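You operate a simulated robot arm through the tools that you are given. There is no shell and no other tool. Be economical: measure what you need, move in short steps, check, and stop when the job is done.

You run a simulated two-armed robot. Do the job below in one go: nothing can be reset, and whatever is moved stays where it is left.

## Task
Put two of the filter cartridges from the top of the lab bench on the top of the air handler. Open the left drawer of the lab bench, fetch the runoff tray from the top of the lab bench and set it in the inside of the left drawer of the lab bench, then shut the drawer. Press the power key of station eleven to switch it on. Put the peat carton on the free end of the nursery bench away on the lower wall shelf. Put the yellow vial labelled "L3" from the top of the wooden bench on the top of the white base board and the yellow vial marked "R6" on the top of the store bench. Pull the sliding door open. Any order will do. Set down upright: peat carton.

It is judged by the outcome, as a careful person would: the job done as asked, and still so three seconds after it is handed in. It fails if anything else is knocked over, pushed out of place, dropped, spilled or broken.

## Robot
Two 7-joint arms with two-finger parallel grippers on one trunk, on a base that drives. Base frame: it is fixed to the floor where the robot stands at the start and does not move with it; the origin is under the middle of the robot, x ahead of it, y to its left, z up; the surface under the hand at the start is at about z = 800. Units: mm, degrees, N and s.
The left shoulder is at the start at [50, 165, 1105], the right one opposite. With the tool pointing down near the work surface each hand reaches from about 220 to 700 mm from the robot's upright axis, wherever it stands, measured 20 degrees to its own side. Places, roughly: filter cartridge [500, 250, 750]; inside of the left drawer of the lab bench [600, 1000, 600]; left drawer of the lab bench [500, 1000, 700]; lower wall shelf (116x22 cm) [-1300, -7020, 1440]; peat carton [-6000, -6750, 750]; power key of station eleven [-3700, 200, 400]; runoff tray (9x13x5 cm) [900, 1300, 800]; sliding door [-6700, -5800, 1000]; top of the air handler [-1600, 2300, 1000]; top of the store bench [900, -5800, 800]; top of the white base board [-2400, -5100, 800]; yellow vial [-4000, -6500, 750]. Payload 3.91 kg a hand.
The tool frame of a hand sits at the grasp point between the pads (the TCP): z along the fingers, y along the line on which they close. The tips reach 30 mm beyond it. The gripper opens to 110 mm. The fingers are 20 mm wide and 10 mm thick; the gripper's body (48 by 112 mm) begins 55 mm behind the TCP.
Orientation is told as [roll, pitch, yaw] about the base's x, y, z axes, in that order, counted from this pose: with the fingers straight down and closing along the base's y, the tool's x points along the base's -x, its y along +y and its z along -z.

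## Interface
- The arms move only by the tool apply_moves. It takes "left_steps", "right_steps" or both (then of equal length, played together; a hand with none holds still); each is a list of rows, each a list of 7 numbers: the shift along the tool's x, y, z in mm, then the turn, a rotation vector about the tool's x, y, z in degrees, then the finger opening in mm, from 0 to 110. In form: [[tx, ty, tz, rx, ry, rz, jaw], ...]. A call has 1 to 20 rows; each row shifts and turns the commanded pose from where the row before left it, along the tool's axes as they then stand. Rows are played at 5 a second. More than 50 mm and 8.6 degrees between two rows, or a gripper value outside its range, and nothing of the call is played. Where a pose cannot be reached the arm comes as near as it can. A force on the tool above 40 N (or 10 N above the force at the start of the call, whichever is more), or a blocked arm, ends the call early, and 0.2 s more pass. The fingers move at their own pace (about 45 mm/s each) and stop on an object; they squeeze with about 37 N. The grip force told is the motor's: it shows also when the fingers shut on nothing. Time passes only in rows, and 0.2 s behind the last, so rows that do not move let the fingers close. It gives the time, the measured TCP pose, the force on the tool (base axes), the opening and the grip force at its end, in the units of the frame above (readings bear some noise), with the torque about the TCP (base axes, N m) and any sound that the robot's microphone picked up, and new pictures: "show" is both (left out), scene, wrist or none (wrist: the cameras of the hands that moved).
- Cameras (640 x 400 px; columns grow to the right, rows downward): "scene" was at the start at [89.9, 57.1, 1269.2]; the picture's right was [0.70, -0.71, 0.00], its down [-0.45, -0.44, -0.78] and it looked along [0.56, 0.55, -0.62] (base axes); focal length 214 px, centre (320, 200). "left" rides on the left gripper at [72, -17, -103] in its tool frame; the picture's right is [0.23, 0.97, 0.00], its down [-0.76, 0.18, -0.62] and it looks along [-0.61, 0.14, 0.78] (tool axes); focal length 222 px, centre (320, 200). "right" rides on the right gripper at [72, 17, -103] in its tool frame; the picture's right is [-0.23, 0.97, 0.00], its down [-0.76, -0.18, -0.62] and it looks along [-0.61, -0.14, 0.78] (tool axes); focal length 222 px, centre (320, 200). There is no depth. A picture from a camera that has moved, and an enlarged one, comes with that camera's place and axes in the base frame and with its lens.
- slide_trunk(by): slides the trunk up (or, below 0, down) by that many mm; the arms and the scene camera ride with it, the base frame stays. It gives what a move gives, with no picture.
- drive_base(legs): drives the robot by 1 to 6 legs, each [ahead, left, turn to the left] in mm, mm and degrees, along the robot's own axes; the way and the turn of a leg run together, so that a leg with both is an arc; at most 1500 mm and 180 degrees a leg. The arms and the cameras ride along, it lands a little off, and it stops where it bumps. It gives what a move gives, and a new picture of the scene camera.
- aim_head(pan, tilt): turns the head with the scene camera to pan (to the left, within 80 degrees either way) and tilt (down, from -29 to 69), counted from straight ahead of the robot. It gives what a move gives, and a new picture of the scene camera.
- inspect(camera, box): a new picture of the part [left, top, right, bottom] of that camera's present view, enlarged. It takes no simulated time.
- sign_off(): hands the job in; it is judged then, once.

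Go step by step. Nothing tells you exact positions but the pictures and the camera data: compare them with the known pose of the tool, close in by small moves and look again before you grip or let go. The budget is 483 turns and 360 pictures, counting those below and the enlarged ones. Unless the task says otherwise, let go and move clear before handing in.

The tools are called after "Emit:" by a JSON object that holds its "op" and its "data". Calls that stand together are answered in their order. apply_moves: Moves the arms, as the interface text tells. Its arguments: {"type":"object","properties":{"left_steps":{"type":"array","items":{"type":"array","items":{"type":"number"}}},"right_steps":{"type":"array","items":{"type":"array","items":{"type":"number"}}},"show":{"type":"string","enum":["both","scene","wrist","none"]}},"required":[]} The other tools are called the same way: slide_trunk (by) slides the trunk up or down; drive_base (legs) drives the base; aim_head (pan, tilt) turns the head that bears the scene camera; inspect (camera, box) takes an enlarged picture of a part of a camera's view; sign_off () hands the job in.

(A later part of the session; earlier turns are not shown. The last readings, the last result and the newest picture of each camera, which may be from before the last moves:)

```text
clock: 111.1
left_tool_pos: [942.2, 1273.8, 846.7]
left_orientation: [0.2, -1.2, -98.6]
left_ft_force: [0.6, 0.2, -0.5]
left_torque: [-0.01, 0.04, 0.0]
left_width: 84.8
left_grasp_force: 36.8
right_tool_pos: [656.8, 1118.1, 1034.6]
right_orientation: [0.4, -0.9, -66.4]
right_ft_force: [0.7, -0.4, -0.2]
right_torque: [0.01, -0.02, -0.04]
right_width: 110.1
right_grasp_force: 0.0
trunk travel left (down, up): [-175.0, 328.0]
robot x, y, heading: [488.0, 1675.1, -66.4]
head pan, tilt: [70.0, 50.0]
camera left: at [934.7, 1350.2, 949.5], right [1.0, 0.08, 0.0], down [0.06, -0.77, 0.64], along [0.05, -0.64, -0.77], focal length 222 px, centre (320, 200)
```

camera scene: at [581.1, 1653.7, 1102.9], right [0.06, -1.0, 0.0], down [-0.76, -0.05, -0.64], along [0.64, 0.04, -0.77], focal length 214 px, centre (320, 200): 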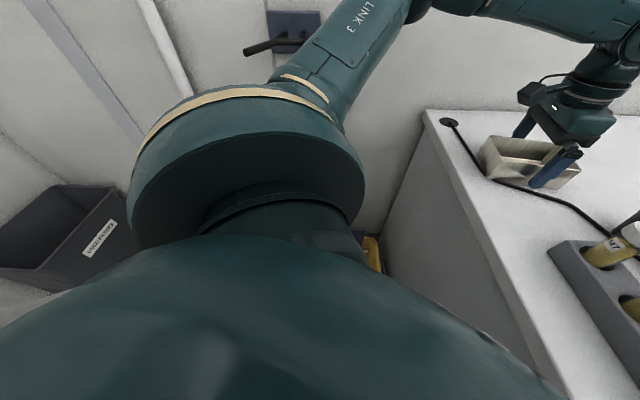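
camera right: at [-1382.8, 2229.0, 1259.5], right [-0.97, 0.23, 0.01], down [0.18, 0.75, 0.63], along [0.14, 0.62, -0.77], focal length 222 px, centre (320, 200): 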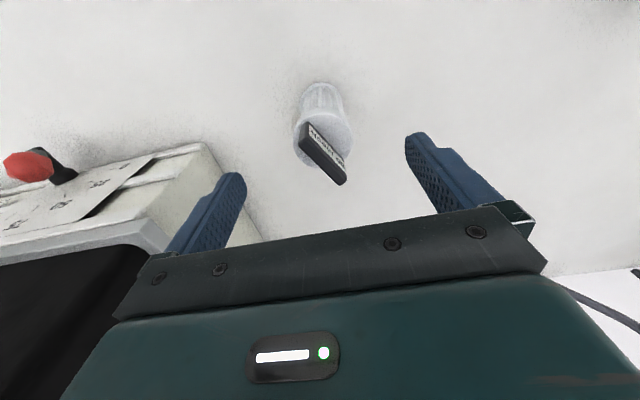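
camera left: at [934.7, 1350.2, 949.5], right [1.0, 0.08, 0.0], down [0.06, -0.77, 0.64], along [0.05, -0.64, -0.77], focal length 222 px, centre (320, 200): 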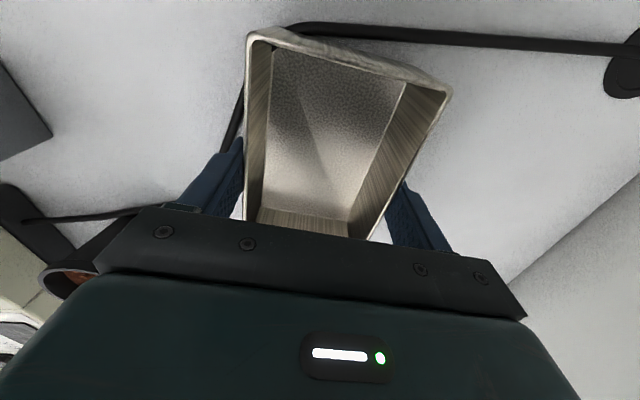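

Gripped at 85 mm. I'll lift straight up.

Emit:
{"op": "apply_moves", "data": {"left_steps": [[0, 0, -20, 0, 0, 0, 40], [0, 0, -40, 0, 0, 0, 40], [0, 0, -40, 0, 0, 0, 40], [0, 0, -40, 0, 0, 0, 40], [0, 0, -40, 0, 0, 0, 40]], "show": "wrist"}}

Emit:
{"op": "slide_trunk", "data": {"by": 100}}

```text
clock: 112.3
left_tool_pos: [941.9, 1291.9, 1021.7]
left_orientation: [0.2, -1.2, -98.4]
left_ft_force: [0.2, -0.4, -1.2]
left_torque: [-0.03, 0.0, 0.0]
left_width: 84.8
left_grasp_force: 37.1
left hand out of reach, approached as far as the arm can: row 5
right_tool_pos: [656.3, 1119.0, 1035.6]
right_orientation: [0.5, -1.0, -66.4]
right_ft_force: [-0.2, -0.1, 0.5]
right_torque: [0.01, 0.03, 0.01]
right_width: 110.0
right_grasp_force: 0.1
trunk travel left (down, up): [-175.0, 328.0]
robot x, y, heading: [492.1, 1679.4, -66.4]
head pan, tilt: [70.0, 50.0]
camera left: at [935.4, 1369.7, 1123.9], right [1.0, 0.08, 0.0], down [0.06, -0.77, 0.64], along [0.05, -0.64, -0.77], focal length 222 px, centre (320, 200)
```

left: 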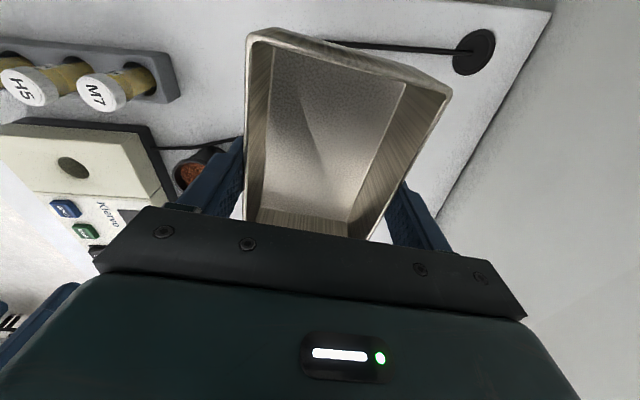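

```text
clock: 113.6
left_tool_pos: [941.6, 1291.1, 1120.7]
left_orientation: [0.2, -1.2, -98.5]
left_ft_force: [-0.5, 0.1, -0.5]
left_torque: [-0.02, 0.02, -0.03]
left_width: 84.3
left_grasp_force: 37.3
right_tool_pos: [656.8, 1118.2, 1133.6]
right_orientation: [0.5, -0.8, -66.4]
right_ft_force: [0.0, -0.3, 0.5]
right_torque: [0.0, -0.03, 0.03]
right_width: 110.2
right_grasp_force: 0.0
trunk travel left (down, up): [-275.0, 228.0]
robot x, y, heading: [494.7, 1677.6, -66.2]
head pan, tilt: [70.0, 50.0]
```

The tray is held. I'll retreat from the corner, then face the bench in front of the left drawer at a distance.

Emit:
{"op": "drive_base", "data": {"legs": [[-40, 0, 0], [-315, -660, 0], [0, 0, 66.4]]}}

Emit:
{"op": "aim_head", "data": {"pan": -15, "tilt": 40}}

```text
clock: 123.2
left_tool_pos: [278.8, 1990.4, 1120.4]
left_orientation: [0.2, -1.2, -32.6]
left_ft_force: [-0.2, -0.1, -1.7]
left_torque: [-0.02, 0.03, -0.01]
left_width: 84.6
left_grasp_force: 36.7
right_tool_pos: [321.9, 1658.4, 1134.4]
right_orientation: [0.5, -0.8, -0.5]
right_ft_force: [0.5, -0.6, 0.4]
right_torque: [0.02, 0.01, -0.01]
right_width: 109.9
right_grasp_force: 0.1
trunk travel left (down, up): [-275.0, 228.0]
robot x, y, heading: [-253.9, 1737.3, -0.7]
head pan, tilt: [70.0, 50.0]
camera scene: at [-201.6, 1806.9, 1202.9], right [0.94, -0.35, 0.0], down [-0.27, -0.72, -0.64], along [0.23, 0.6, -0.77], focal length 214 px, centre (320, 200)
```

scene: 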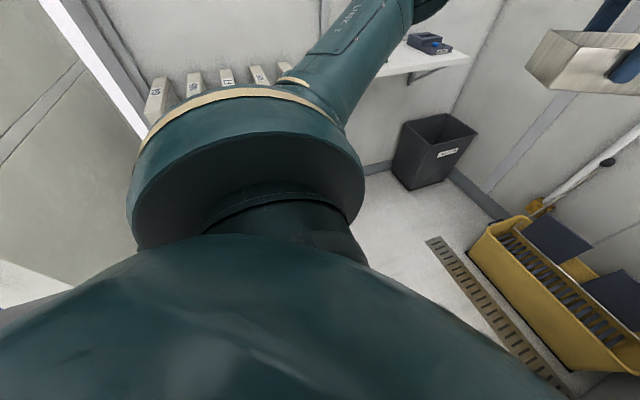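

```text
clock: 124.8
left_tool_pos: [280.1, 1989.6, 1120.1]
left_orientation: [0.1, -1.2, -32.6]
left_ft_force: [0.3, -0.7, -1.2]
left_torque: [0.01, 0.01, 0.0]
left_width: 84.7
left_grasp_force: 37.4
right_tool_pos: [320.0, 1658.2, 1135.7]
right_orientation: [0.5, -0.9, -0.5]
right_ft_force: [0.7, -0.5, 0.4]
right_torque: [0.01, 0.02, 0.0]
right_width: 110.1
right_grasp_force: 0.1
trunk travel left (down, up): [-275.0, 228.0]
robot x, y, heading: [-255.1, 1740.3, -0.4]
head pan, tilt: [-15.0, 40.0]
camera scene: at [-146.7, 1712.0, 1217.1], right [-0.27, -0.96, 0.0], down [-0.62, 0.17, -0.77], along [0.74, -0.2, -0.64], focal length 214 px, centre (320, 200)
```

scene: 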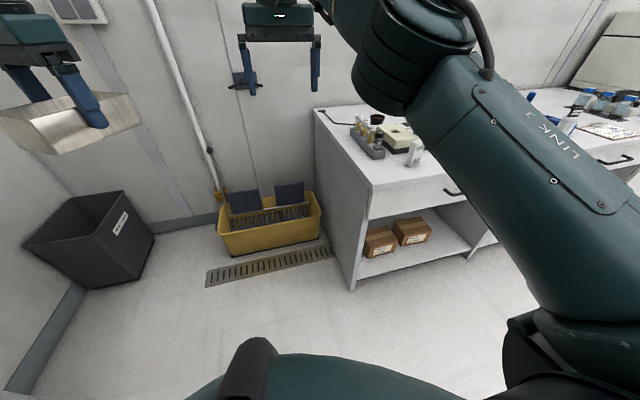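

Yellow bin is undisturbed. Moving to in front of the drawer, then turning the right hand to point forward.

Emit:
{"op": "drive_base", "data": {"legs": [[-300, -630, 0.4]]}}

Emit:
{"op": "apply_moves", "data": {"right_steps": [[20, 0, 0, 0, -8.2, 0, 60], [20, 0, 0, 0, -8.2, 0, 60], [20, 0, 0, 0, -8.2, 0, 60], [20, 0, 0, 0, -8.2, 0, 60], [20, 0, 0, 0, -8.2, 0, 60], [20, 0, 0, 0, -8.2, 0, 60], [20, 0, 0, 0, -8.2, 0, 60], [20, 0, 0, 0, -8.2, 0, 60], [20, 0, 0, 0, -8.2, 0, 60], [20, 0, 0, 0, -8.2, 0, 60], [20, 0, 0, 0, -8, 0, 60]], "show": "both"}}

```text
clock: 130.7
left_tool_pos: [-23.4, 1374.3, 1120.0]
left_orientation: [0.2, -1.1, -32.2]
left_ft_force: [0.1, 0.3, -1.3]
left_torque: [0.03, -0.02, -0.02]
left_width: 84.4
left_grasp_force: 37.1
right_tool_pos: [20.4, 1041.8, 1134.9]
right_orientation: [0.5, -0.8, -0.1]
right_ft_force: [-0.1, 0.4, -0.6]
right_torque: [0.0, 0.0, -0.01]
right_width: 110.2
right_grasp_force: 0.2
trunk travel left (down, up): [-275.0, 228.0]
robot x, y, heading: [-557.9, 1120.4, -0.2]
head pan, tilt: [-15.0, 40.0]
camera scene: at [-448.3, 1092.7, 1217.1], right [-0.26, -0.96, 0.0], down [-0.62, 0.17, -0.77], along [0.74, -0.2, -0.64], focal length 214 px, centre (320, 200)
```

scene: 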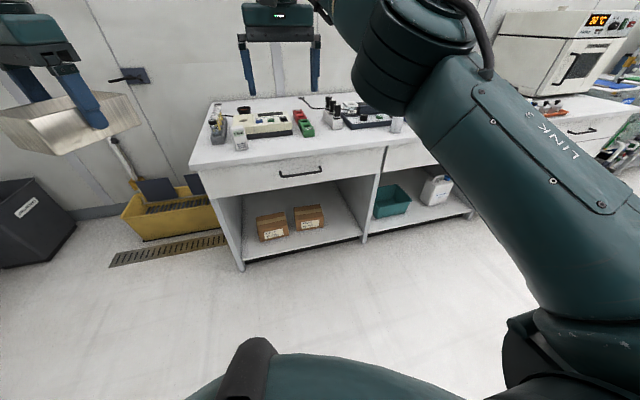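

```text
clock: 133.1
left_tool_pos: [-23.6, 1374.7, 1119.8]
left_orientation: [0.2, -1.2, -32.2]
left_ft_force: [-1.0, 1.2, -2.0]
left_torque: [0.0, -0.02, -0.02]
left_width: 84.5
left_grasp_force: 37.0
right_tool_pos: [-127.7, 1043.8, 1002.2]
right_orientation: [156.4, -88.8, -156.5]
right_ft_force: [-0.3, 0.1, -0.3]
right_torque: [0.01, 0.01, 0.03]
right_width: 60.1
right_grasp_force: 0.1
trunk travel left (down, up): [-275.0, 228.0]
robot x, y, heading: [-556.8, 1118.3, -0.1]
head pan, tilt: [-15.0, 40.0]
camera scene: at [-448.3, 1093.5, 1217.1], right [-0.26, -0.97, 0.0], down [-0.62, 0.17, -0.77], along [0.74, -0.2, -0.64], focal length 214 px, centre (320, 200)
camera right: at [-229.1, 1061.0, 927.8], right [0.0, 0.97, 0.23], down [-0.64, -0.18, 0.75], along [0.77, -0.15, 0.62], focal length 222 px, centre (320, 200)
```

scene: 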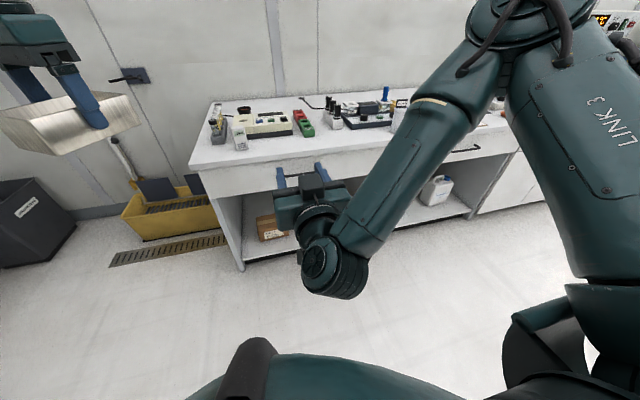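
right: 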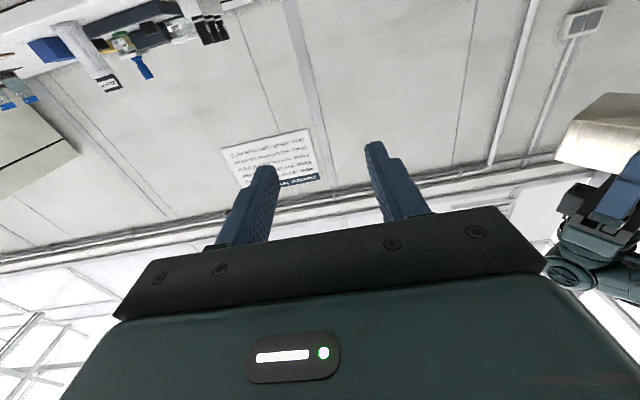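

The right hand now points forward. Rolling it 90° so the fingers close vertically.

Emit:
{"op": "apply_moves", "data": {"right_steps": [[0, 0, 0, 0, 0, 8.2, 60], [0, 0, 0, 0, 0, 8.2, 60], [0, 0, 0, 0, 0, 8.2, 60], [0, 0, 0, 0, 0, 8.2, 60], [0, 0, 0, 0, 0, 8.2, 60], [0, 0, 0, 0, 0, 8.2, 60], [0, 0, 0, 0, 0, 8.2, 60], [0, 0, 0, 0, 0, 8.2, 60], [0, 0, 0, 0, 0, 8.2, 60], [0, 0, 0, 0, 0, 8.2, 60], [0, 0, 0, 0, 0, 8, 60]], "show": "both"}}

```text
clock: 135.5
left_tool_pos: [-23.8, 1372.8, 1120.0]
left_orientation: [0.2, -1.2, -32.2]
left_ft_force: [0.1, 0.3, -2.4]
left_torque: [0.02, 0.05, 0.0]
left_width: 84.7
left_grasp_force: 37.0
right_tool_pos: [-126.7, 1044.2, 1002.9]
right_orientation: [90.8, 0.7, -90.0]
right_ft_force: [0.0, 0.7, -0.4]
right_torque: [0.02, 0.05, 0.0]
right_width: 60.2
right_grasp_force: 0.0
trunk travel left (down, up): [-275.0, 228.0]
robot x, y, heading: [-557.0, 1118.2, -0.3]
head pan, tilt: [-15.0, 40.0]
camera scene: at [-448.3, 1092.8, 1217.1], right [-0.26, -0.96, 0.0], down [-0.62, 0.17, -0.77], along [0.74, -0.2, -0.64], focal length 214 px, centre (320, 200)
camera right: at [-229.9, 1115.1, 1018.7], right [-0.01, -0.24, 0.97], down [-0.62, -0.76, -0.2], along [0.78, -0.61, -0.14], focal length 222 px, centre (320, 200)
```

scene: 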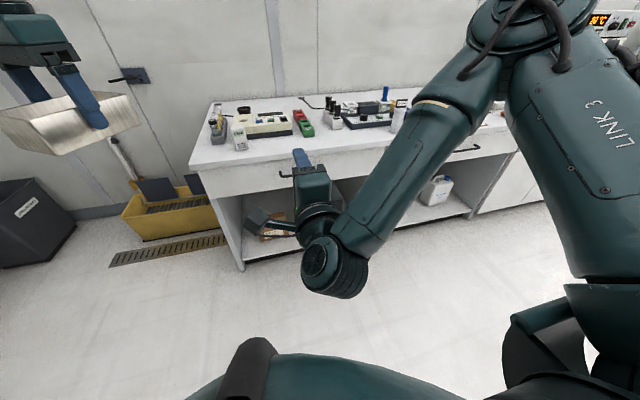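
right: 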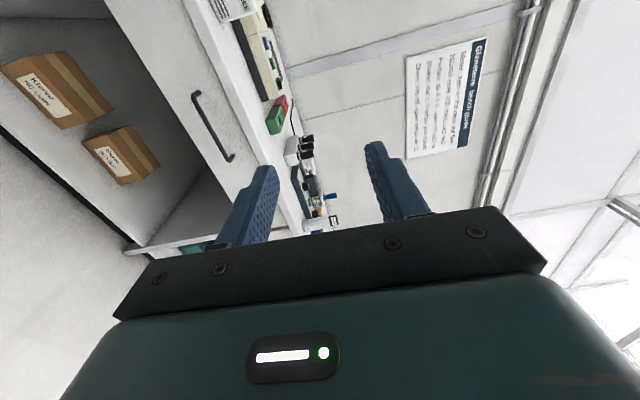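

Handle estimated around (350,968,690). I'll lower the trunk, drive ahead 330 mm, and re-measure.

Emit:
{"op": "slide_trunk", "data": {"by": -250}}

Emit:
{"op": "drive_base", "data": {"legs": [[300, 0, 0]]}}

Emit:
{"op": "apply_moves", "data": {"right_steps": [[-20, 0, 0, 0, 0, 0, 60], [-20, -30, 0, 0, 0, 0, 60], [0, -25, 0, 0, 0, 0, 60]], "show": "both"}}

```text
clock: 138.1
left_tool_pos: [-24.3, 1371.7, 871.0]
left_orientation: [0.1, -1.2, -32.2]
left_ft_force: [-0.4, 0.2, -1.6]
left_torque: [0.02, 0.02, 0.0]
left_width: 84.7
left_grasp_force: 37.1
right_tool_pos: [-128.4, 1043.2, 752.1]
right_orientation: [90.8, 0.5, -90.1]
right_ft_force: [0.6, 0.4, -0.5]
right_torque: [0.03, 0.0, -0.02]
right_width: 60.1
right_grasp_force: 0.1
trunk travel left (down, up): [-25.0, 478.0]
robot x, y, heading: [-560.3, 1119.3, -0.4]
head pan, tilt: [-15.0, 40.0]
```

```text
clock: 140.1
left_tool_pos: [274.9, 1371.2, 870.1]
left_orientation: [0.2, -1.1, -32.2]
left_ft_force: [0.3, -0.6, -1.5]
left_torque: [0.04, 0.0, 0.02]
left_width: 84.5
left_grasp_force: 37.1
right_tool_pos: [170.3, 1041.5, 751.5]
right_orientation: [90.8, 0.4, -90.2]
right_ft_force: [1.0, -0.6, -0.2]
right_torque: [-0.02, 0.05, -0.04]
right_width: 60.2
right_grasp_force: 0.1
trunk travel left (down, up): [-25.0, 478.0]
robot x, y, heading: [-258.1, 1116.6, -0.3]
head pan, tilt: [-15.0, 40.0]
camera scene: at [-149.9, 1091.4, 967.1], right [-0.26, -0.96, 0.0], down [-0.62, 0.17, -0.77], along [0.74, -0.2, -0.64], focal length 214 px, centre (320, 200)
```

scene: 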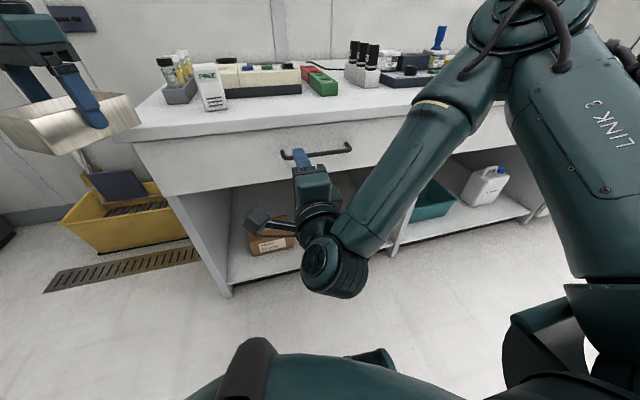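

```text
clock: 140.9
left_tool_pos: [274.7, 1372.4, 870.5]
left_orientation: [0.2, -1.1, -32.2]
left_ft_force: [0.7, 0.5, -1.0]
left_torque: [-0.02, 0.01, -0.01]
left_width: 84.9
left_grasp_force: 37.2
right_tool_pos: [170.8, 1007.1, 700.1]
right_orientation: [90.7, 0.5, -90.4]
right_ft_force: [0.3, 0.2, 0.0]
right_torque: [0.0, 0.0, -0.02]
right_width: 59.6
right_grasp_force: 0.1
right hand out of reach, approached as far as the arm can: row 3
trunk travel left (down, up): [-25.0, 478.0]
robot x, y, heading: [-258.2, 1113.0, -0.3]
head pan, tilt: [-15.0, 40.0]
camera scene: at [-149.9, 1091.4, 967.1], right [-0.26, -0.96, 0.0], down [-0.62, 0.17, -0.77], along [0.74, -0.2, -0.64], focal length 214 px, centre (320, 200)
camera right: at [67.9, 1080.5, 716.5], right [-0.01, -0.24, 0.97], down [-0.63, -0.76, -0.19], along [0.78, -0.61, -0.14], focal length 222 px, centre (320, 200)
```

scene: 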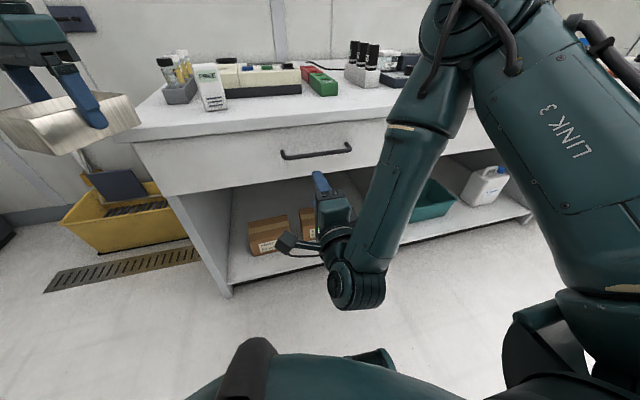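
right: 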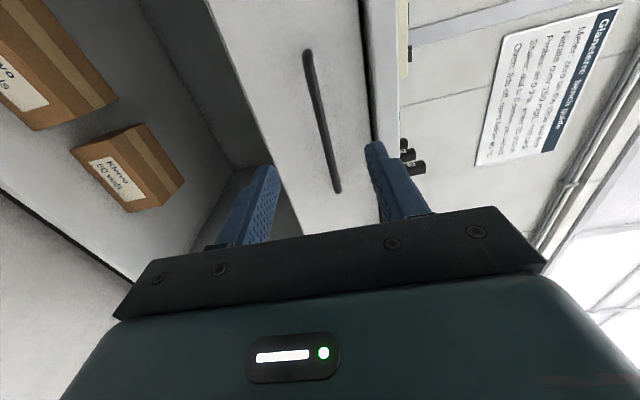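

Handle now at about (358,972,698); my hand's at height 700. I'll pull the tray back and up a little, then roll ahead 130 mm.

Emit:
{"op": "apply_moves", "data": {"left_steps": [[25, -16, -20, 0, 0, 0, 40], [25, -16, -20, 0, 0, 0, 40], [25, -16, -20, 0, 0, 0, 40], [25, -16, 0, 0, 0, 0, 40]], "show": "none"}}

Emit:
{"op": "drive_base", "data": {"legs": [[130, 0, 0.3]]}}

Emit:
{"op": "inspect", "data": {"camera": "right", "box": [0, 0, 640, 400]}}

```text
clock: 141.9
left_tool_pos: [155.5, 1372.4, 927.4]
left_orientation: [0.2, -1.2, -32.3]
left_ft_force: [0.4, -0.1, -1.4]
left_torque: [-0.03, 0.03, 0.01]
left_width: 84.5
left_grasp_force: 37.5
right_tool_pos: [170.7, 1008.4, 700.5]
right_orientation: [90.8, 0.5, -90.4]
right_ft_force: [0.1, -0.4, -1.1]
right_torque: [0.05, -0.02, 0.0]
right_width: 59.8
right_grasp_force: 0.2
trunk travel left (down, up): [-25.0, 478.0]
robot x, y, heading: [-260.1, 1115.2, -0.2]
head pan, tilt: [-15.0, 40.0]
```

```text
clock: 143.2
left_tool_pos: [281.9, 1374.6, 927.0]
left_orientation: [0.1, -1.2, -32.0]
left_ft_force: [0.1, -0.7, -2.1]
left_torque: [0.0, -0.04, 0.02]
left_width: 84.2
left_grasp_force: 37.1
right_tool_pos: [299.7, 1010.4, 700.9]
right_orientation: [90.8, 0.4, -90.0]
right_ft_force: [-1.1, -0.3, 0.5]
right_torque: [-0.01, 0.04, 0.02]
right_width: 60.2
right_grasp_force: 0.0
trunk travel left (down, up): [-25.0, 478.0]
robot x, y, heading: [-132.0, 1115.8, 0.0]
head pan, tilt: [-15.0, 40.0]
camera scene: at [-20.9, 1091.8, 967.1], right [-0.26, -0.97, 0.0], down [-0.62, 0.17, -0.77], along [0.74, -0.2, -0.64], focal length 214 px, centre (320, 200)
```

scene: 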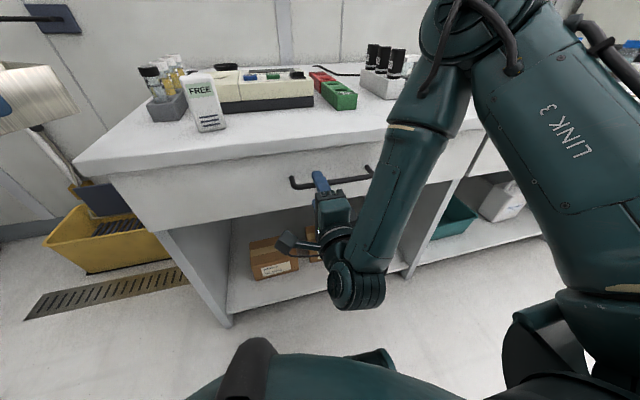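

```text
1.00 times, centred on (320, 200) of right (not enlarged: the box is as wide or as high as the picture)
camera zoom: at [196.8, 1082.5, 716.6], right [-0.01, -0.24, 0.97], down [-0.62, -0.76, -0.19], along [0.78, -0.61, -0.14], focal length 222 px, centre (320, 200)
```

zoom: 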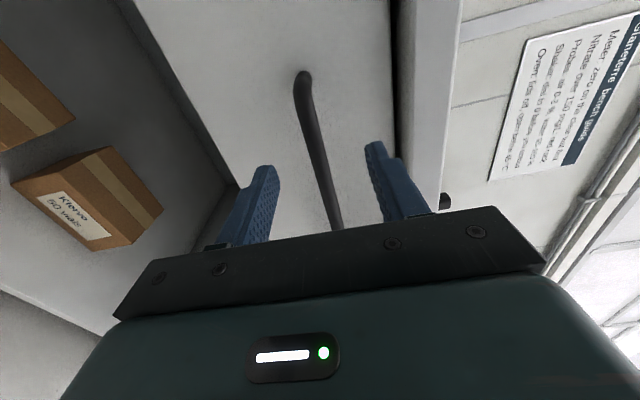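

The bar lies between the fingers at z≈702. Advancing 45 mm and closing on it.

Emit:
{"op": "apply_moves", "data": {"right_steps": [[0, 0, 15, 0, 0, 0, 60], [0, 0, 15, 0, 0, 0, 60], [0, 0, 12, 0, 0, 0, 60], [0, 0, 0, 0, 0, 0, 0], [0, 0, 0, 0, 0, 0, 0], [0, 0, 0, 0, 0, 0, 0], [0, 0, 0, 0, 0, 0, 0]], "show": "wrist"}}

```text
clock: 144.8
left_tool_pos: [284.5, 1375.3, 924.3]
left_orientation: [0.2, -1.1, -32.0]
left_ft_force: [-0.1, -0.5, -2.7]
left_torque: [-0.01, 0.03, 0.01]
left_width: 84.5
left_grasp_force: 37.0
right_tool_pos: [337.9, 1019.7, 699.3]
right_orientation: [89.6, 0.3, -90.2]
right_ft_force: [0.0, 5.5, -36.5]
right_torque: [-0.24, -0.09, -0.88]
right_width: 11.9
right_grasp_force: 41.9
right hand out of reach, approached as far as the arm can: row 1, 2, 3
trunk travel left (down, up): [-25.0, 478.0]
robot x, y, heading: [-129.4, 1117.6, 0.0]
head pan, tilt: [-15.0, 40.0]
camera right: at [235.7, 1092.3, 718.0], right [0.01, -0.23, 0.97], down [-0.63, -0.76, -0.18], along [0.78, -0.61, -0.15], focal length 222 px, centre (320, 200)
```

right: 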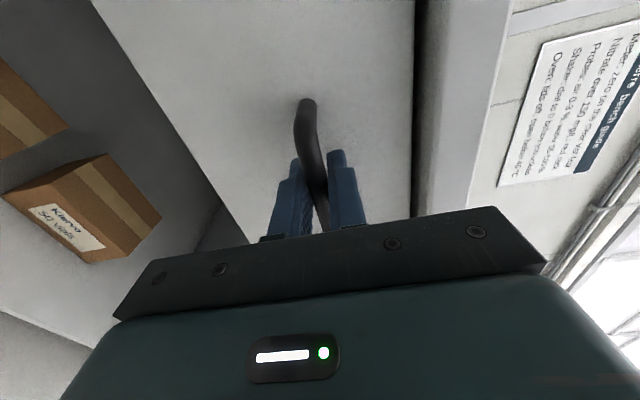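

The bar is gripped; there's some vertical load, so I'll ease the trunk down slightly.

Emit:
{"op": "slide_trunk", "data": {"by": -5}}

```text
clock: 145.4
left_tool_pos: [282.2, 1373.4, 922.2]
left_orientation: [0.2, -1.2, -32.0]
left_ft_force: [0.1, -0.3, -1.3]
left_torque: [0.01, -0.01, 0.02]
left_width: 84.5
left_grasp_force: 37.1
right_tool_pos: [339.2, 1020.3, 700.2]
right_orientation: [90.4, 0.5, -90.2]
right_ft_force: [-4.4, -2.2, -19.3]
right_torque: [-0.48, 0.0, 1.02]
right_width: 11.9
right_grasp_force: 44.9
trunk travel left (down, up): [-20.0, 483.0]
robot x, y, heading: [-130.2, 1116.8, 0.0]
head pan, tilt: [-15.0, 40.0]
```

Emit:
{"op": "slide_trunk", "data": {"by": -5}}

Emit:
{"op": "drive_base", "data": {"legs": [[-150, 0, 0]]}}

```text
clock: 145.9
left_tool_pos: [281.3, 1374.0, 918.1]
left_orientation: [0.3, -1.3, -32.0]
left_ft_force: [-0.1, 0.5, -1.1]
left_torque: [-0.06, 0.03, 0.01]
left_width: 84.8
left_grasp_force: 36.7
right_tool_pos: [338.4, 1020.5, 700.5]
right_orientation: [91.3, 0.6, -90.3]
right_ft_force: [-7.0, -5.1, 9.8]
right_torque: [-0.58, -0.01, 0.91]
right_width: 11.7
right_grasp_force: 45.3
trunk travel left (down, up): [-15.0, 488.0]
robot x, y, heading: [-134.9, 1117.8, 0.0]
head pan, tilt: [-15.0, 40.0]
```

```text
clock: 147.3
left_tool_pos: [131.7, 1374.8, 917.1]
left_orientation: [0.3, -1.3, -31.9]
left_ft_force: [0.8, 0.7, -2.0]
left_torque: [0.03, -0.01, 0.0]
left_width: 84.9
left_grasp_force: 36.7
right_tool_pos: [188.7, 1019.8, 699.7]
right_orientation: [91.5, 0.5, -90.3]
right_ft_force: [-0.5, 1.5, 32.0]
right_torque: [-0.48, 0.05, -0.22]
right_width: 11.6
right_grasp_force: 44.8
trunk travel left (down, up): [-15.0, 488.0]
robot x, y, heading: [-280.9, 1114.0, 0.4]
head pan, tilt: [-15.0, 40.0]
camera scene: at [-171.6, 1092.0, 957.5], right [-0.26, -0.97, 0.0], down [-0.62, 0.17, -0.77], along [0.74, -0.2, -0.64], focal length 214 px, centre (320, 200)
```

scene: 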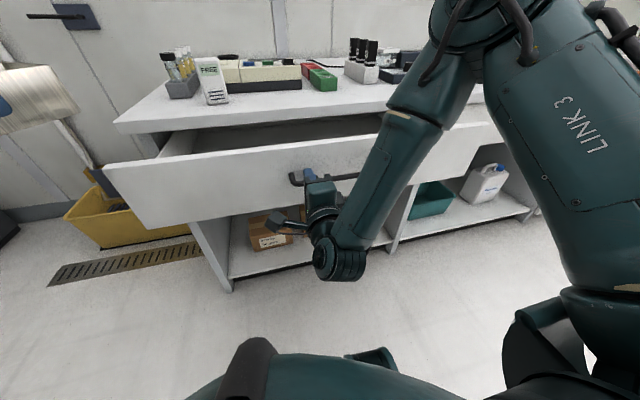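

The drawer is coming out (150 mm). Pulling another 130 mm.

Emit:
{"op": "drive_base", "data": {"legs": [[-130, 0, 0]]}}

Emit:
{"op": "aim_head", "data": {"pan": 15, "tilt": 45}}

```text
clock: 148.6
left_tool_pos: [2.4, 1374.9, 918.0]
left_orientation: [0.3, -1.3, -31.8]
left_ft_force: [0.3, 0.6, -1.0]
left_torque: [-0.01, 0.01, 0.02]
left_width: 84.4
left_grasp_force: 36.8
right_tool_pos: [59.8, 1020.2, 700.5]
right_orientation: [91.5, 0.5, -90.3]
right_ft_force: [-0.5, 0.5, 16.1]
right_torque: [-0.52, -0.01, -0.46]
right_width: 11.5
right_grasp_force: 45.0
trunk travel left (down, up): [-15.0, 488.0]
robot x, y, heading: [-408.2, 1114.2, -0.0]
head pan, tilt: [-15.0, 40.0]
camera scene: at [-300.2, 1091.7, 957.3], right [-0.26, -0.97, 0.0], down [-0.62, 0.17, -0.77], along [0.74, -0.2, -0.64], focal length 214 px, centre (320, 200)
```

scene: 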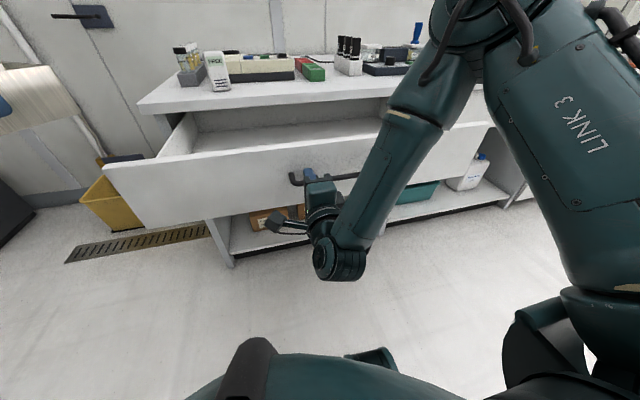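

```text
clock: 149.5
left_tool_pos: [3.5, 1375.0, 916.8]
left_orientation: [0.1, -1.3, -32.0]
left_ft_force: [0.7, -0.4, -1.4]
left_torque: [0.02, -0.01, 0.01]
left_width: 84.6
left_grasp_force: 36.9
right_tool_pos: [60.0, 1020.4, 700.1]
right_orientation: [91.5, 0.6, -90.3]
right_ft_force: [1.4, 0.6, 7.3]
right_torque: [-0.53, -0.02, 0.16]
right_width: 11.4
right_grasp_force: 45.1
trunk travel left (down, up): [-15.0, 488.0]
robot x, y, heading: [-411.2, 1117.8, 0.1]
head pan, tilt: [15.0, 45.0]
camera scene: at [-303.3, 1134.6, 949.9], right [0.26, -0.97, 0.0], down [-0.68, -0.18, -0.71], along [0.68, 0.18, -0.71], focal length 214 px, centre (320, 200)
```

scene: 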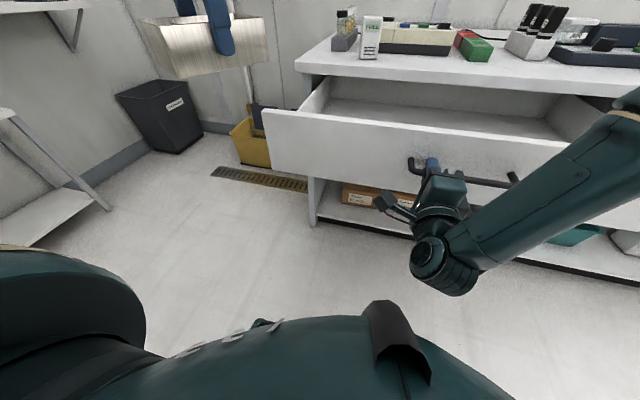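

The drawer is open ~280 mm and empty. While the right hand holds the handle, I'll square the left hand and carry the tray over the drawer opening.

Emit:
{"op": "apply_moves", "data": {"left_steps": [[0, 0, 0, 0, 0, -8, 40], [0, 0, 0, 0, 0, -8, 40], [0, 0, 0, 0, 0, -8, 40], [0, 0, 0, 0, 0, -8, 40], [-38, -20, 0, 0, 0, 0, 40], [-38, -20, 0, 0, 0, 0, 40], [-38, -20, 0, 0, 0, 0, 40], [-38, -20, 0, 0, 0, 0, 40], [-38, -20, 0, 0, 0, 0, 40], [-38, -20, 0, 0, 0, 0, 40]]}}

```text
clock: 151.7
left_tool_pos: [103.3, 1342.8, 864.6]
left_orientation: [-0.4, -1.2, 0.0]
left_ft_force: [0.0, -0.4, -2.1]
left_torque: [0.0, 0.05, -0.02]
left_width: 84.7
left_grasp_force: 37.3
left hand out of reach, approached as far as the arm can: row 6, 7, 8, 9, 10
right_tool_pos: [60.0, 1019.3, 699.6]
right_orientation: [91.5, 0.5, -90.3]
right_ft_force: [-0.1, -0.1, 12.3]
right_torque: [-0.51, 0.02, 0.36]
right_width: 12.0
right_grasp_force: 44.9
trunk travel left (down, up): [-15.0, 488.0]
robot x, y, heading: [-410.8, 1119.2, 0.0]
head pan, tilt: [15.0, 45.0]
camera scene: at [-303.6, 1134.7, 949.9], right [0.26, -0.97, 0.0], down [-0.68, -0.18, -0.71], along [0.68, 0.18, -0.71], focal length 214 px, centre (320, 200)
camera left: at [27.5, 1328.2, 967.9], right [-0.23, 0.97, -0.01], down [0.75, 0.18, 0.64], along [0.62, 0.14, -0.77], focal length 222 px, centre (320, 200)
```

scene: 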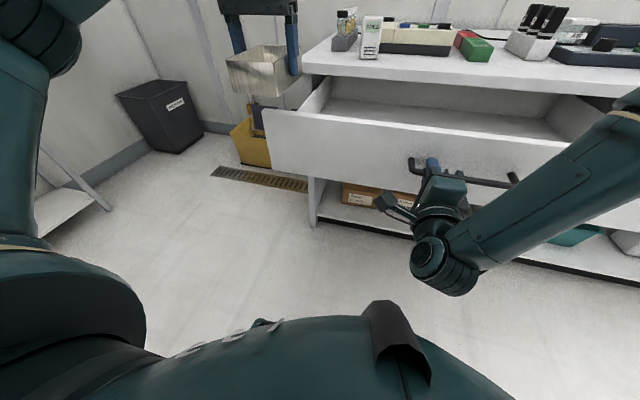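
left: 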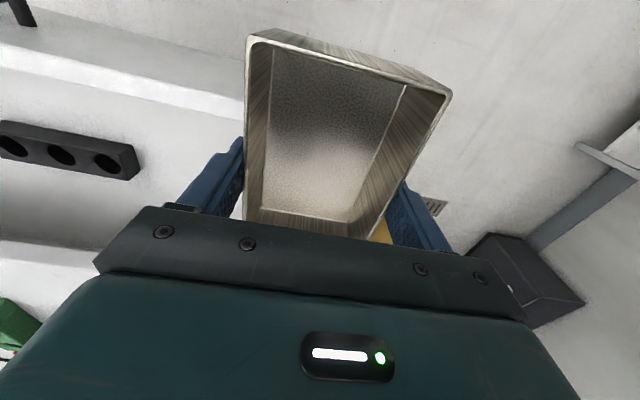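

The left arm needs higher shoulders, so I'll release the handle, back the right hand off, and raise the trunk.

Emit:
{"op": "apply_moves", "data": {"right_steps": [[0, 0, 0, 0, 0, 0, 30], [0, 0, 0, 0, 0, 0, 60], [0, 0, 0, 0, 0, 0, 60], [0, 0, -25, 0, 0, 0, 60], [0, 0, -25, 0, 0, 0, 60], [0, 0, -25, 0, 0, 0, 60], [0, 0, -25, 0, 0, 0, 60], [0, 0, -25, 0, 0, 0, 60], [0, 0, -25, 0, 0, 0, 60]], "left_steps": [[0, 0, 0, 0, 0, 0, 40], [0, 0, 0, 0, 0, 0, 40], [0, 0, 0, 0, 0, 0, 40], [25, 0, -10, 0, 0, 0, 40], [25, 0, -10, 0, 0, 0, 40], [25, 0, -10, 0, 0, 0, 40], [25, 0, -10, 0, 0, 0, 40], [0, 0, -10, 0, 0, 0, 40], [0, 0, -10, 0, 0, 0, 40]], "show": "scene"}}

Emit:
{"op": "slide_trunk", "data": {"by": 200}}

```text
clock: 153.7
left_tool_pos: [1.2, 1344.0, 922.3]
left_orientation: [-0.5, -1.0, 0.1]
left_ft_force: [0.0, 0.1, -1.7]
left_torque: [-0.03, 0.02, -0.02]
left_width: 84.7
left_grasp_force: 37.0
right_tool_pos: [-50.5, 1039.4, 682.7]
right_orientation: [91.1, 0.8, -90.9]
right_ft_force: [-0.1, 0.1, 0.2]
right_torque: [0.01, 0.03, -0.02]
right_width: 60.0
right_grasp_force: 0.1
right hand out of reach, approached as far as the arm can: row 7, 8, 9
trunk travel left (down, up): [-15.0, 488.0]
robot x, y, heading: [-409.5, 1113.8, 0.2]
head pan, tilt: [15.0, 45.0]
camera scene: at [-303.0, 1134.5, 949.8], right [0.26, -0.97, 0.0], down [-0.68, -0.18, -0.71], along [0.68, 0.18, -0.71], focal length 214 px, centre (320, 200)
```

scene: 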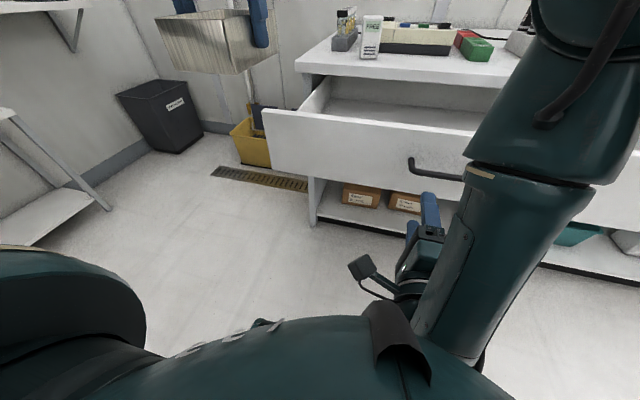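

```text
clock: 155.9
left_tool_pos: [2.0, 1343.7, 1121.4]
left_orientation: [-0.4, -1.0, 0.1]
left_ft_force: [-0.1, -0.3, -1.0]
left_torque: [0.01, 0.0, 0.0]
left_width: 84.7
left_grasp_force: 37.0
right_tool_pos: [-49.4, 1039.7, 884.0]
right_orientation: [91.3, 0.9, -90.8]
right_ft_force: [0.2, -0.5, 0.0]
right_torque: [0.0, -0.01, -0.01]
right_width: 60.1
right_grasp_force: 0.1
trunk travel left (down, up): [-215.0, 288.0]
robot x, y, heading: [-411.6, 1113.7, 0.3]
head pan, tilt: [15.0, 45.0]
```

Emit:
{"op": "drive_base", "data": {"legs": [[60, 0, 0]]}}

Emit:
{"op": "apply_moves", "data": {"left_steps": [[-20, -18, 30, 0, 0, 0, 40], [-30, -18, 30, 0, 0, 0, 40], [-30, -18, 30, 0, 0, 0, 40], [-30, -18, 30, 0, 0, 0, 40], [-30, -18, 30, 0, 0, 0, 40], [-33, -18, 30, 0, 0, 0, 40]]}}

```text
clock: 156.8
left_tool_pos: [62.3, 1343.6, 1122.6]
left_orientation: [-0.5, -1.1, 0.1]
left_ft_force: [0.4, -0.3, -1.4]
left_torque: [0.01, 0.04, 0.0]
left_width: 84.5
left_grasp_force: 36.8
right_tool_pos: [9.7, 1039.9, 883.4]
right_orientation: [91.4, 0.9, -90.8]
right_ft_force: [-1.2, 0.9, -0.2]
right_torque: [0.02, 0.02, -0.02]
right_width: 59.9
right_grasp_force: 0.0
trunk travel left (down, up): [-215.0, 288.0]
robot x, y, heading: [-348.8, 1118.2, -0.0]
head pan, tilt: [15.0, 45.0]
camera scene: at [-242.7, 1134.6, 1149.7], right [0.26, -0.97, 0.0], down [-0.68, -0.18, -0.71], along [0.68, 0.18, -0.71], focal length 214 px, centre (320, 200)
```

scene: 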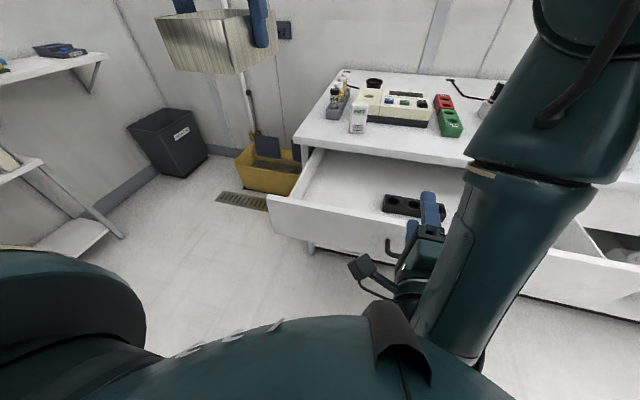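

```text
clock: 158.2
left_tool_pos: [185.5, 1310.5, 942.9]
left_orientation: [-0.5, -1.2, 0.0]
left_ft_force: [1.2, 0.8, -1.1]
left_torque: [0.04, 0.0, 0.01]
left_width: 84.6
left_grasp_force: 36.9
left hand out of reach, approached as far as the arm can: row 3, 4, 5, 6
right_tool_pos: [10.8, 1040.0, 883.5]
right_orientation: [91.2, 0.9, -90.9]
right_ft_force: [0.1, 0.5, 0.0]
right_torque: [0.0, 0.0, 0.0]
right_width: 59.9
right_grasp_force: 0.1
trunk travel left (down, up): [-215.0, 288.0]
robot x, y, heading: [-344.8, 1114.9, 0.1]
head pan, tilt: [15.0, 45.0]
camera scene: at [-242.9, 1134.7, 1149.8], right [0.26, -0.97, 0.0], down [-0.68, -0.18, -0.71], along [0.68, 0.18, -0.71], focal length 214 px, centre (320, 200)
camera left: at [109.5, 1295.0, 1047.1], right [-0.23, 0.97, -0.01], down [0.75, 0.18, 0.64], along [0.62, 0.14, -0.77], focal length 222 px, centre (320, 200)
```

scene: 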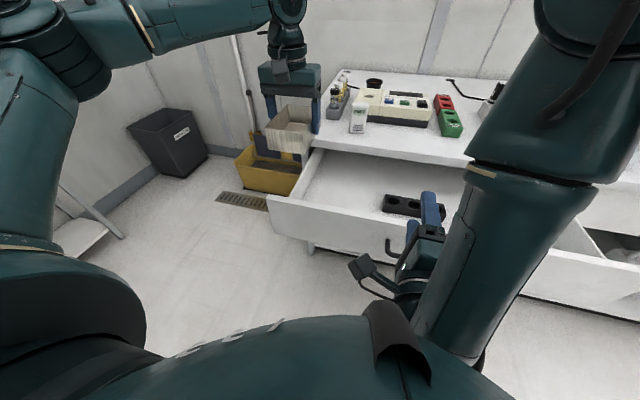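
left: 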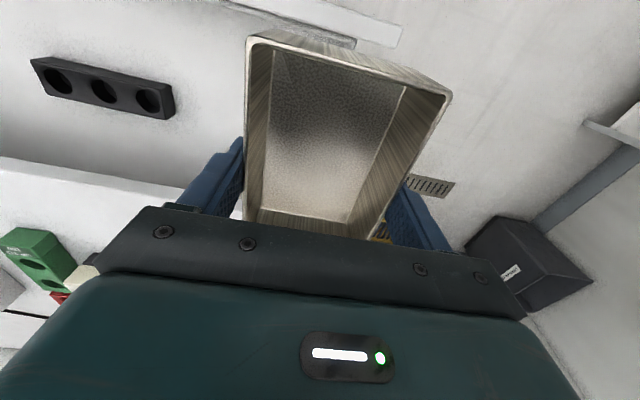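

The drawer also holds a black block at the right; its left part is free. I need a bit more reach: rolling ahead 55 mm.

Emit:
{"op": "drive_base", "data": {"legs": [[55, 0, 0]]}}

Emit:
{"op": "apply_moves", "data": {"left_steps": [[0, -27, 0, 0, 0, 0, 40], [0, -27, 0, 0, 0, 0, 40], [0, -24, 0, 0, 0, 0, 40], [0, 0, 10, 0, 0, 0, 40]]}}

```text
clock: 159.2
left_tool_pos: [239.2, 1310.8, 944.2]
left_orientation: [-0.5, -1.2, 0.0]
left_ft_force: [1.1, 0.2, -1.8]
left_torque: [0.01, -0.01, -0.01]
left_width: 84.8
left_grasp_force: 36.7
right_tool_pos: [66.8, 1039.5, 883.1]
right_orientation: [91.3, 0.9, -90.9]
right_ft_force: [1.1, -0.9, 0.1]
right_torque: [0.02, 0.03, 0.0]
right_width: 59.9
right_grasp_force: 0.0
trunk travel left (down, up): [-215.0, 288.0]
robot x, y, heading: [-297.1, 1119.3, 0.0]
head pan, tilt: [15.0, 45.0]
camera scene: at [-187.7, 1134.6, 1149.7], right [0.26, -0.97, 0.0], down [-0.68, -0.18, -0.71], along [0.68, 0.18, -0.71], focal length 214 px, centre (320, 200)
```

scene: 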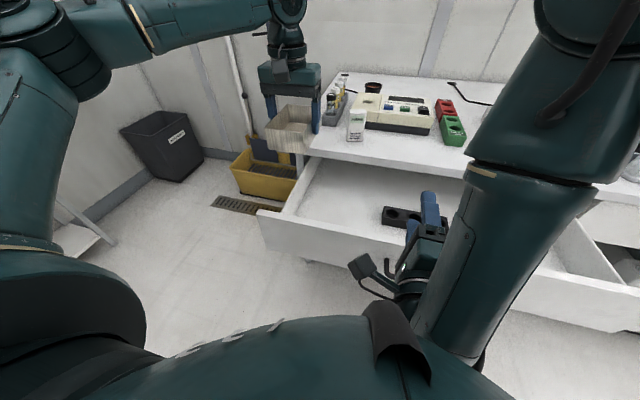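

```text
clock: 160.2
left_tool_pos: [202.5, 1271.2, 930.1]
left_orientation: [-0.6, -1.2, 0.2]
left_ft_force: [-0.1, 0.1, -2.0]
left_torque: [0.05, -0.02, 0.03]
left_width: 84.6
left_grasp_force: 37.3
left hand out of reach, approached as far as the arm can: row 1, 2, 3
right_tool_pos: [64.9, 1038.7, 883.4]
right_orientation: [91.3, 0.9, -90.9]
right_ft_force: [0.4, -0.1, -0.5]
right_torque: [0.01, 0.05, 0.02]
right_width: 60.2
right_grasp_force: 0.1
trunk travel left (down, up): [-215.0, 288.0]
robot x, y, heading: [-293.3, 1115.1, 0.4]
head pan, tilt: [15.0, 45.0]
camera scene: at [-188.0, 1134.6, 1149.8], right [0.26, -0.97, 0.0], down [-0.68, -0.18, -0.71], along [0.68, 0.18, -0.71], focal length 214 px, centre (320, 200)
camera left: at [127.0, 1255.1, 1033.3], right [-0.23, 0.97, -0.01], down [0.75, 0.18, 0.64], along [0.62, 0.14, -0.77], focal length 222 px, centre (320, 200)
```

scene: 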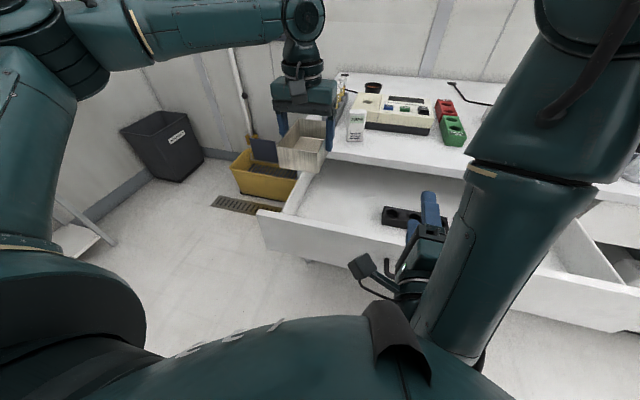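
left: 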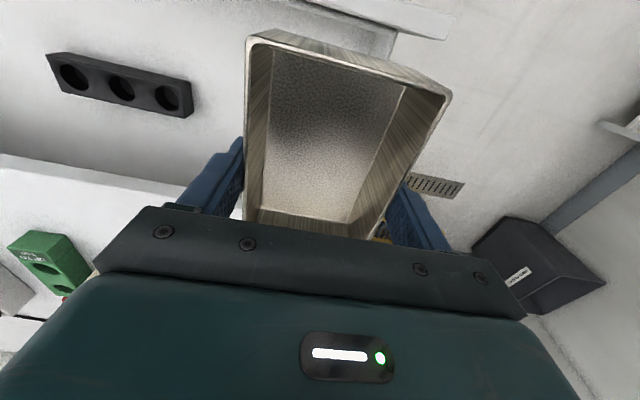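

The hand sits at (202,1271); I'll shift the base 35 mm ahead and 40 mm right so the tray centres over the free part of the drawer.

Emit:
{"op": "drive_base", "data": {"legs": [[35, -45, 0]]}}

Emit:
{"op": "aim_head", "data": {"pan": 25, "tilt": 50}}

```text
clock: 161.3
left_tool_pos: [237.0, 1226.7, 929.9]
left_orientation: [-0.5, -1.2, 0.1]
left_ft_force: [0.2, 1.2, -1.1]
left_torque: [-0.01, -0.01, 0.02]
left_width: 84.6
left_grasp_force: 37.3
right_tool_pos: [101.4, 994.9, 883.1]
right_orientation: [91.2, 1.0, -91.1]
right_ft_force: [-0.3, 0.1, -0.1]
right_torque: [0.02, 0.02, 0.03]
right_width: 60.0
right_grasp_force: 0.1
trunk travel left (down, up): [-215.0, 288.0]
robot x, y, heading: [-261.0, 1070.2, 0.2]
head pan, tilt: [15.0, 45.0]
camera scene: at [-153.2, 1089.4, 1149.8], right [0.26, -0.97, 0.0], down [-0.68, -0.18, -0.71], along [0.68, 0.18, -0.71], focal length 214 px, centre (320, 200)
```

scene: 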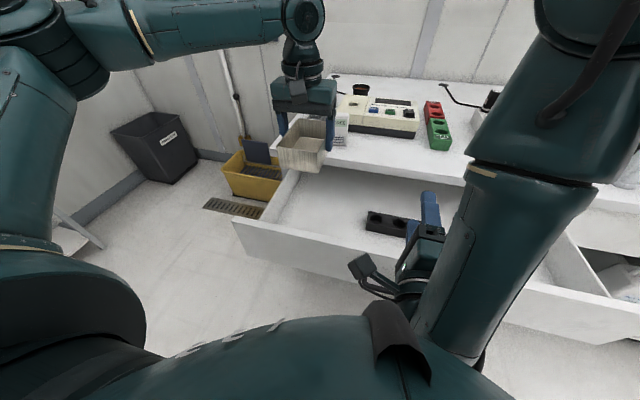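

```text
clock: 162.0
left_tool_pos: [237.3, 1227.8, 929.6]
left_orientation: [-0.5, -1.2, 0.1]
left_ft_force: [0.5, 0.0, -0.8]
left_torque: [0.01, 0.0, 0.0]
left_width: 84.7
left_grasp_force: 37.3
right_tool_pos: [101.0, 993.4, 883.0]
right_orientation: [91.1, 1.1, -90.9]
right_ft_force: [0.1, 0.8, 0.1]
right_torque: [0.0, -0.04, 0.02]
right_width: 60.2
right_grasp_force: 0.1
trunk travel left (down, up): [-215.0, 288.0]
robot x, y, heading: [-259.2, 1072.2, -0.2]
head pan, tilt: [25.0, 50.0]
camera scene: at [-162.0, 1101.0, 1142.9], right [0.42, -0.91, 0.0], down [-0.69, -0.32, -0.64], along [0.58, 0.27, -0.77], focal length 214 px, centre (320, 200)
```

scene: 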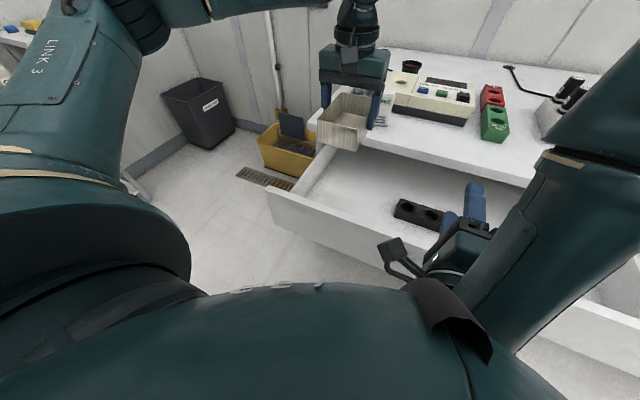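

The tray is over the free left part of the drawer (opening x≈112–359). Descending in stages.

Emit:
{"op": "apply_moves", "data": {"left_steps": [[0, 0, 30, 0, 0, 0, 40], [0, 0, 30, 0, 0, 0, 40], [0, 0, 30, 0, 0, 0, 40], [0, 0, 25, 0, 0, 0, 40]]}}

```text
clock: 163.0
left_tool_pos: [231.1, 1235.8, 818.6]
left_orientation: [-0.5, -1.3, 0.0]
left_ft_force: [0.5, 0.3, -1.1]
left_torque: [-0.03, -0.01, -0.04]
left_width: 84.6
left_grasp_force: 37.1
left hand out of reach, approached as far as the arm can: row 3, 4
right_tool_pos: [100.5, 993.8, 882.1]
right_orientation: [91.3, 1.0, -90.9]
right_ft_force: [-1.0, 0.3, -0.4]
right_torque: [0.0, 0.04, 0.0]
right_width: 60.0
right_grasp_force: 0.1
trunk travel left (down, up): [-215.0, 288.0]
robot x, y, heading: [-260.8, 1068.1, 0.3]
head pan, tilt: [25.0, 50.0]
camera scene: at [-162.0, 1101.0, 1142.9], right [0.42, -0.91, 0.0], down [-0.69, -0.33, -0.64], along [0.58, 0.27, -0.77], focal length 214 px, centre (320, 200)
camera left: at [155.4, 1220.2, 921.3], right [-0.23, 0.97, -0.01], down [0.75, 0.18, 0.64], along [0.62, 0.13, -0.77], focal length 222 px, centre (320, 200)
```

scene: 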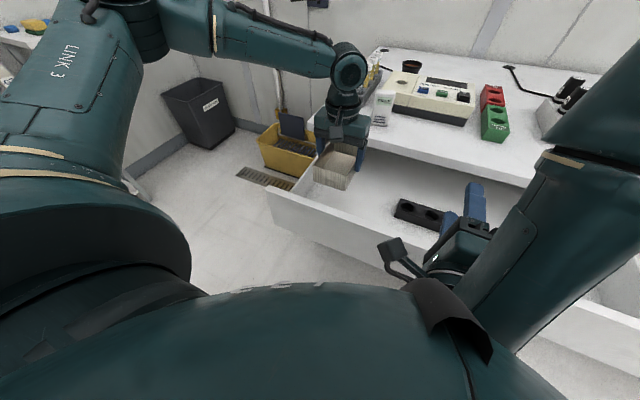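
left: 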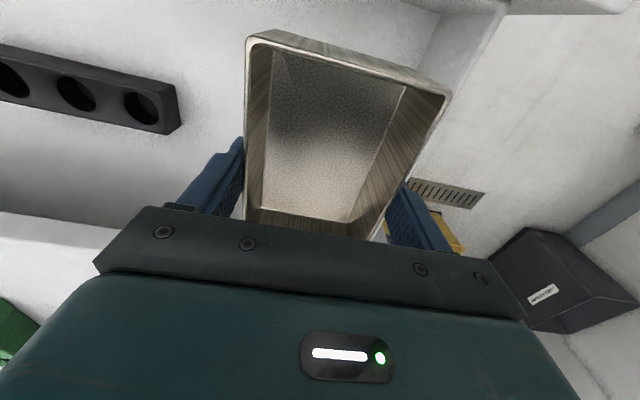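

I'll raise the right hand and let the trunk do the remaining lowering.

Emit:
{"op": "apply_moves", "data": {"right_steps": [[0, 30, -10, 0, 0, 0, 60], [0, 30, -10, 0, 0, 0, 60], [0, 30, -10, 0, 0, 0, 60], [0, 30, -10, 0, 0, 0, 60]], "show": "none"}}

Emit:
{"op": "slide_trunk", "data": {"by": -90}}

Emit:
{"op": "inspect", "data": {"camera": "scene", "box": [240, 80, 480, 240]}}

```text
clock: 164.0
left_tool_pos: [230.7, 1235.9, 818.0]
left_orientation: [-0.6, -1.2, 0.1]
left_ft_force: [-0.8, 0.7, -1.8]
left_torque: [0.0, 0.0, 0.04]
left_width: 84.6
left_grasp_force: 37.2
right_tool_pos: [98.6, 1028.1, 984.9]
right_orientation: [92.2, -0.1, -94.0]
right_ft_force: [0.5, 0.5, 0.3]
right_torque: [0.0, 0.01, 0.01]
right_width: 60.0
right_grasp_force: 0.1
right hand out of reach, approached as far as the arm can: row 1, 2, 3, 4
trunk travel left (down, up): [-215.0, 288.0]
robot x, y, heading: [-258.8, 1073.0, -0.0]
head pan, tilt: [25.0, 50.0]
```

```text
clock: 165.2
left_tool_pos: [231.8, 1235.5, 728.4]
left_orientation: [-0.4, -1.2, 0.1]
left_ft_force: [0.7, 0.0, -0.5]
left_torque: [0.01, 0.0, 0.02]
left_width: 84.6
left_grasp_force: 37.0
right_tool_pos: [98.4, 1029.5, 897.0]
right_orientation: [92.2, 0.4, -93.7]
right_ft_force: [-0.6, 0.7, -1.1]
right_torque: [-0.02, 0.01, -0.01]
right_width: 60.0
right_grasp_force: 0.2
trunk travel left (down, up): [-125.0, 378.0]
robot x, y, heading: [-266.7, 1070.6, 0.3]
head pan, tilt: [25.0, 50.0]
```

```text
2.50 times, centred on (360, 160) of scene
camera zoom: at [-162.2, 1101.0, 1053.0], right [0.42, -0.91, 0.0], down [-0.69, -0.32, -0.64], along [0.58, 0.27, -0.77], focal length 536 px, centre (220, 300)
```

zoom: 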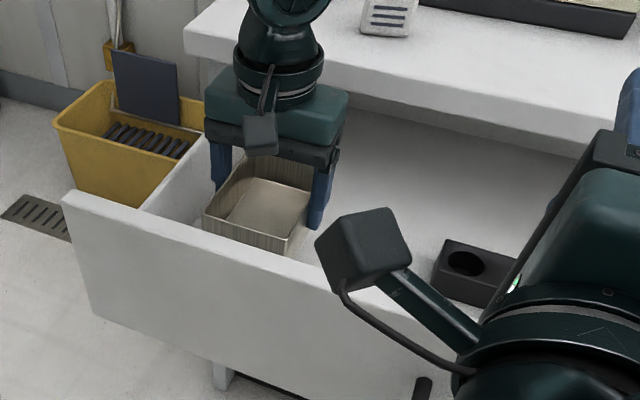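

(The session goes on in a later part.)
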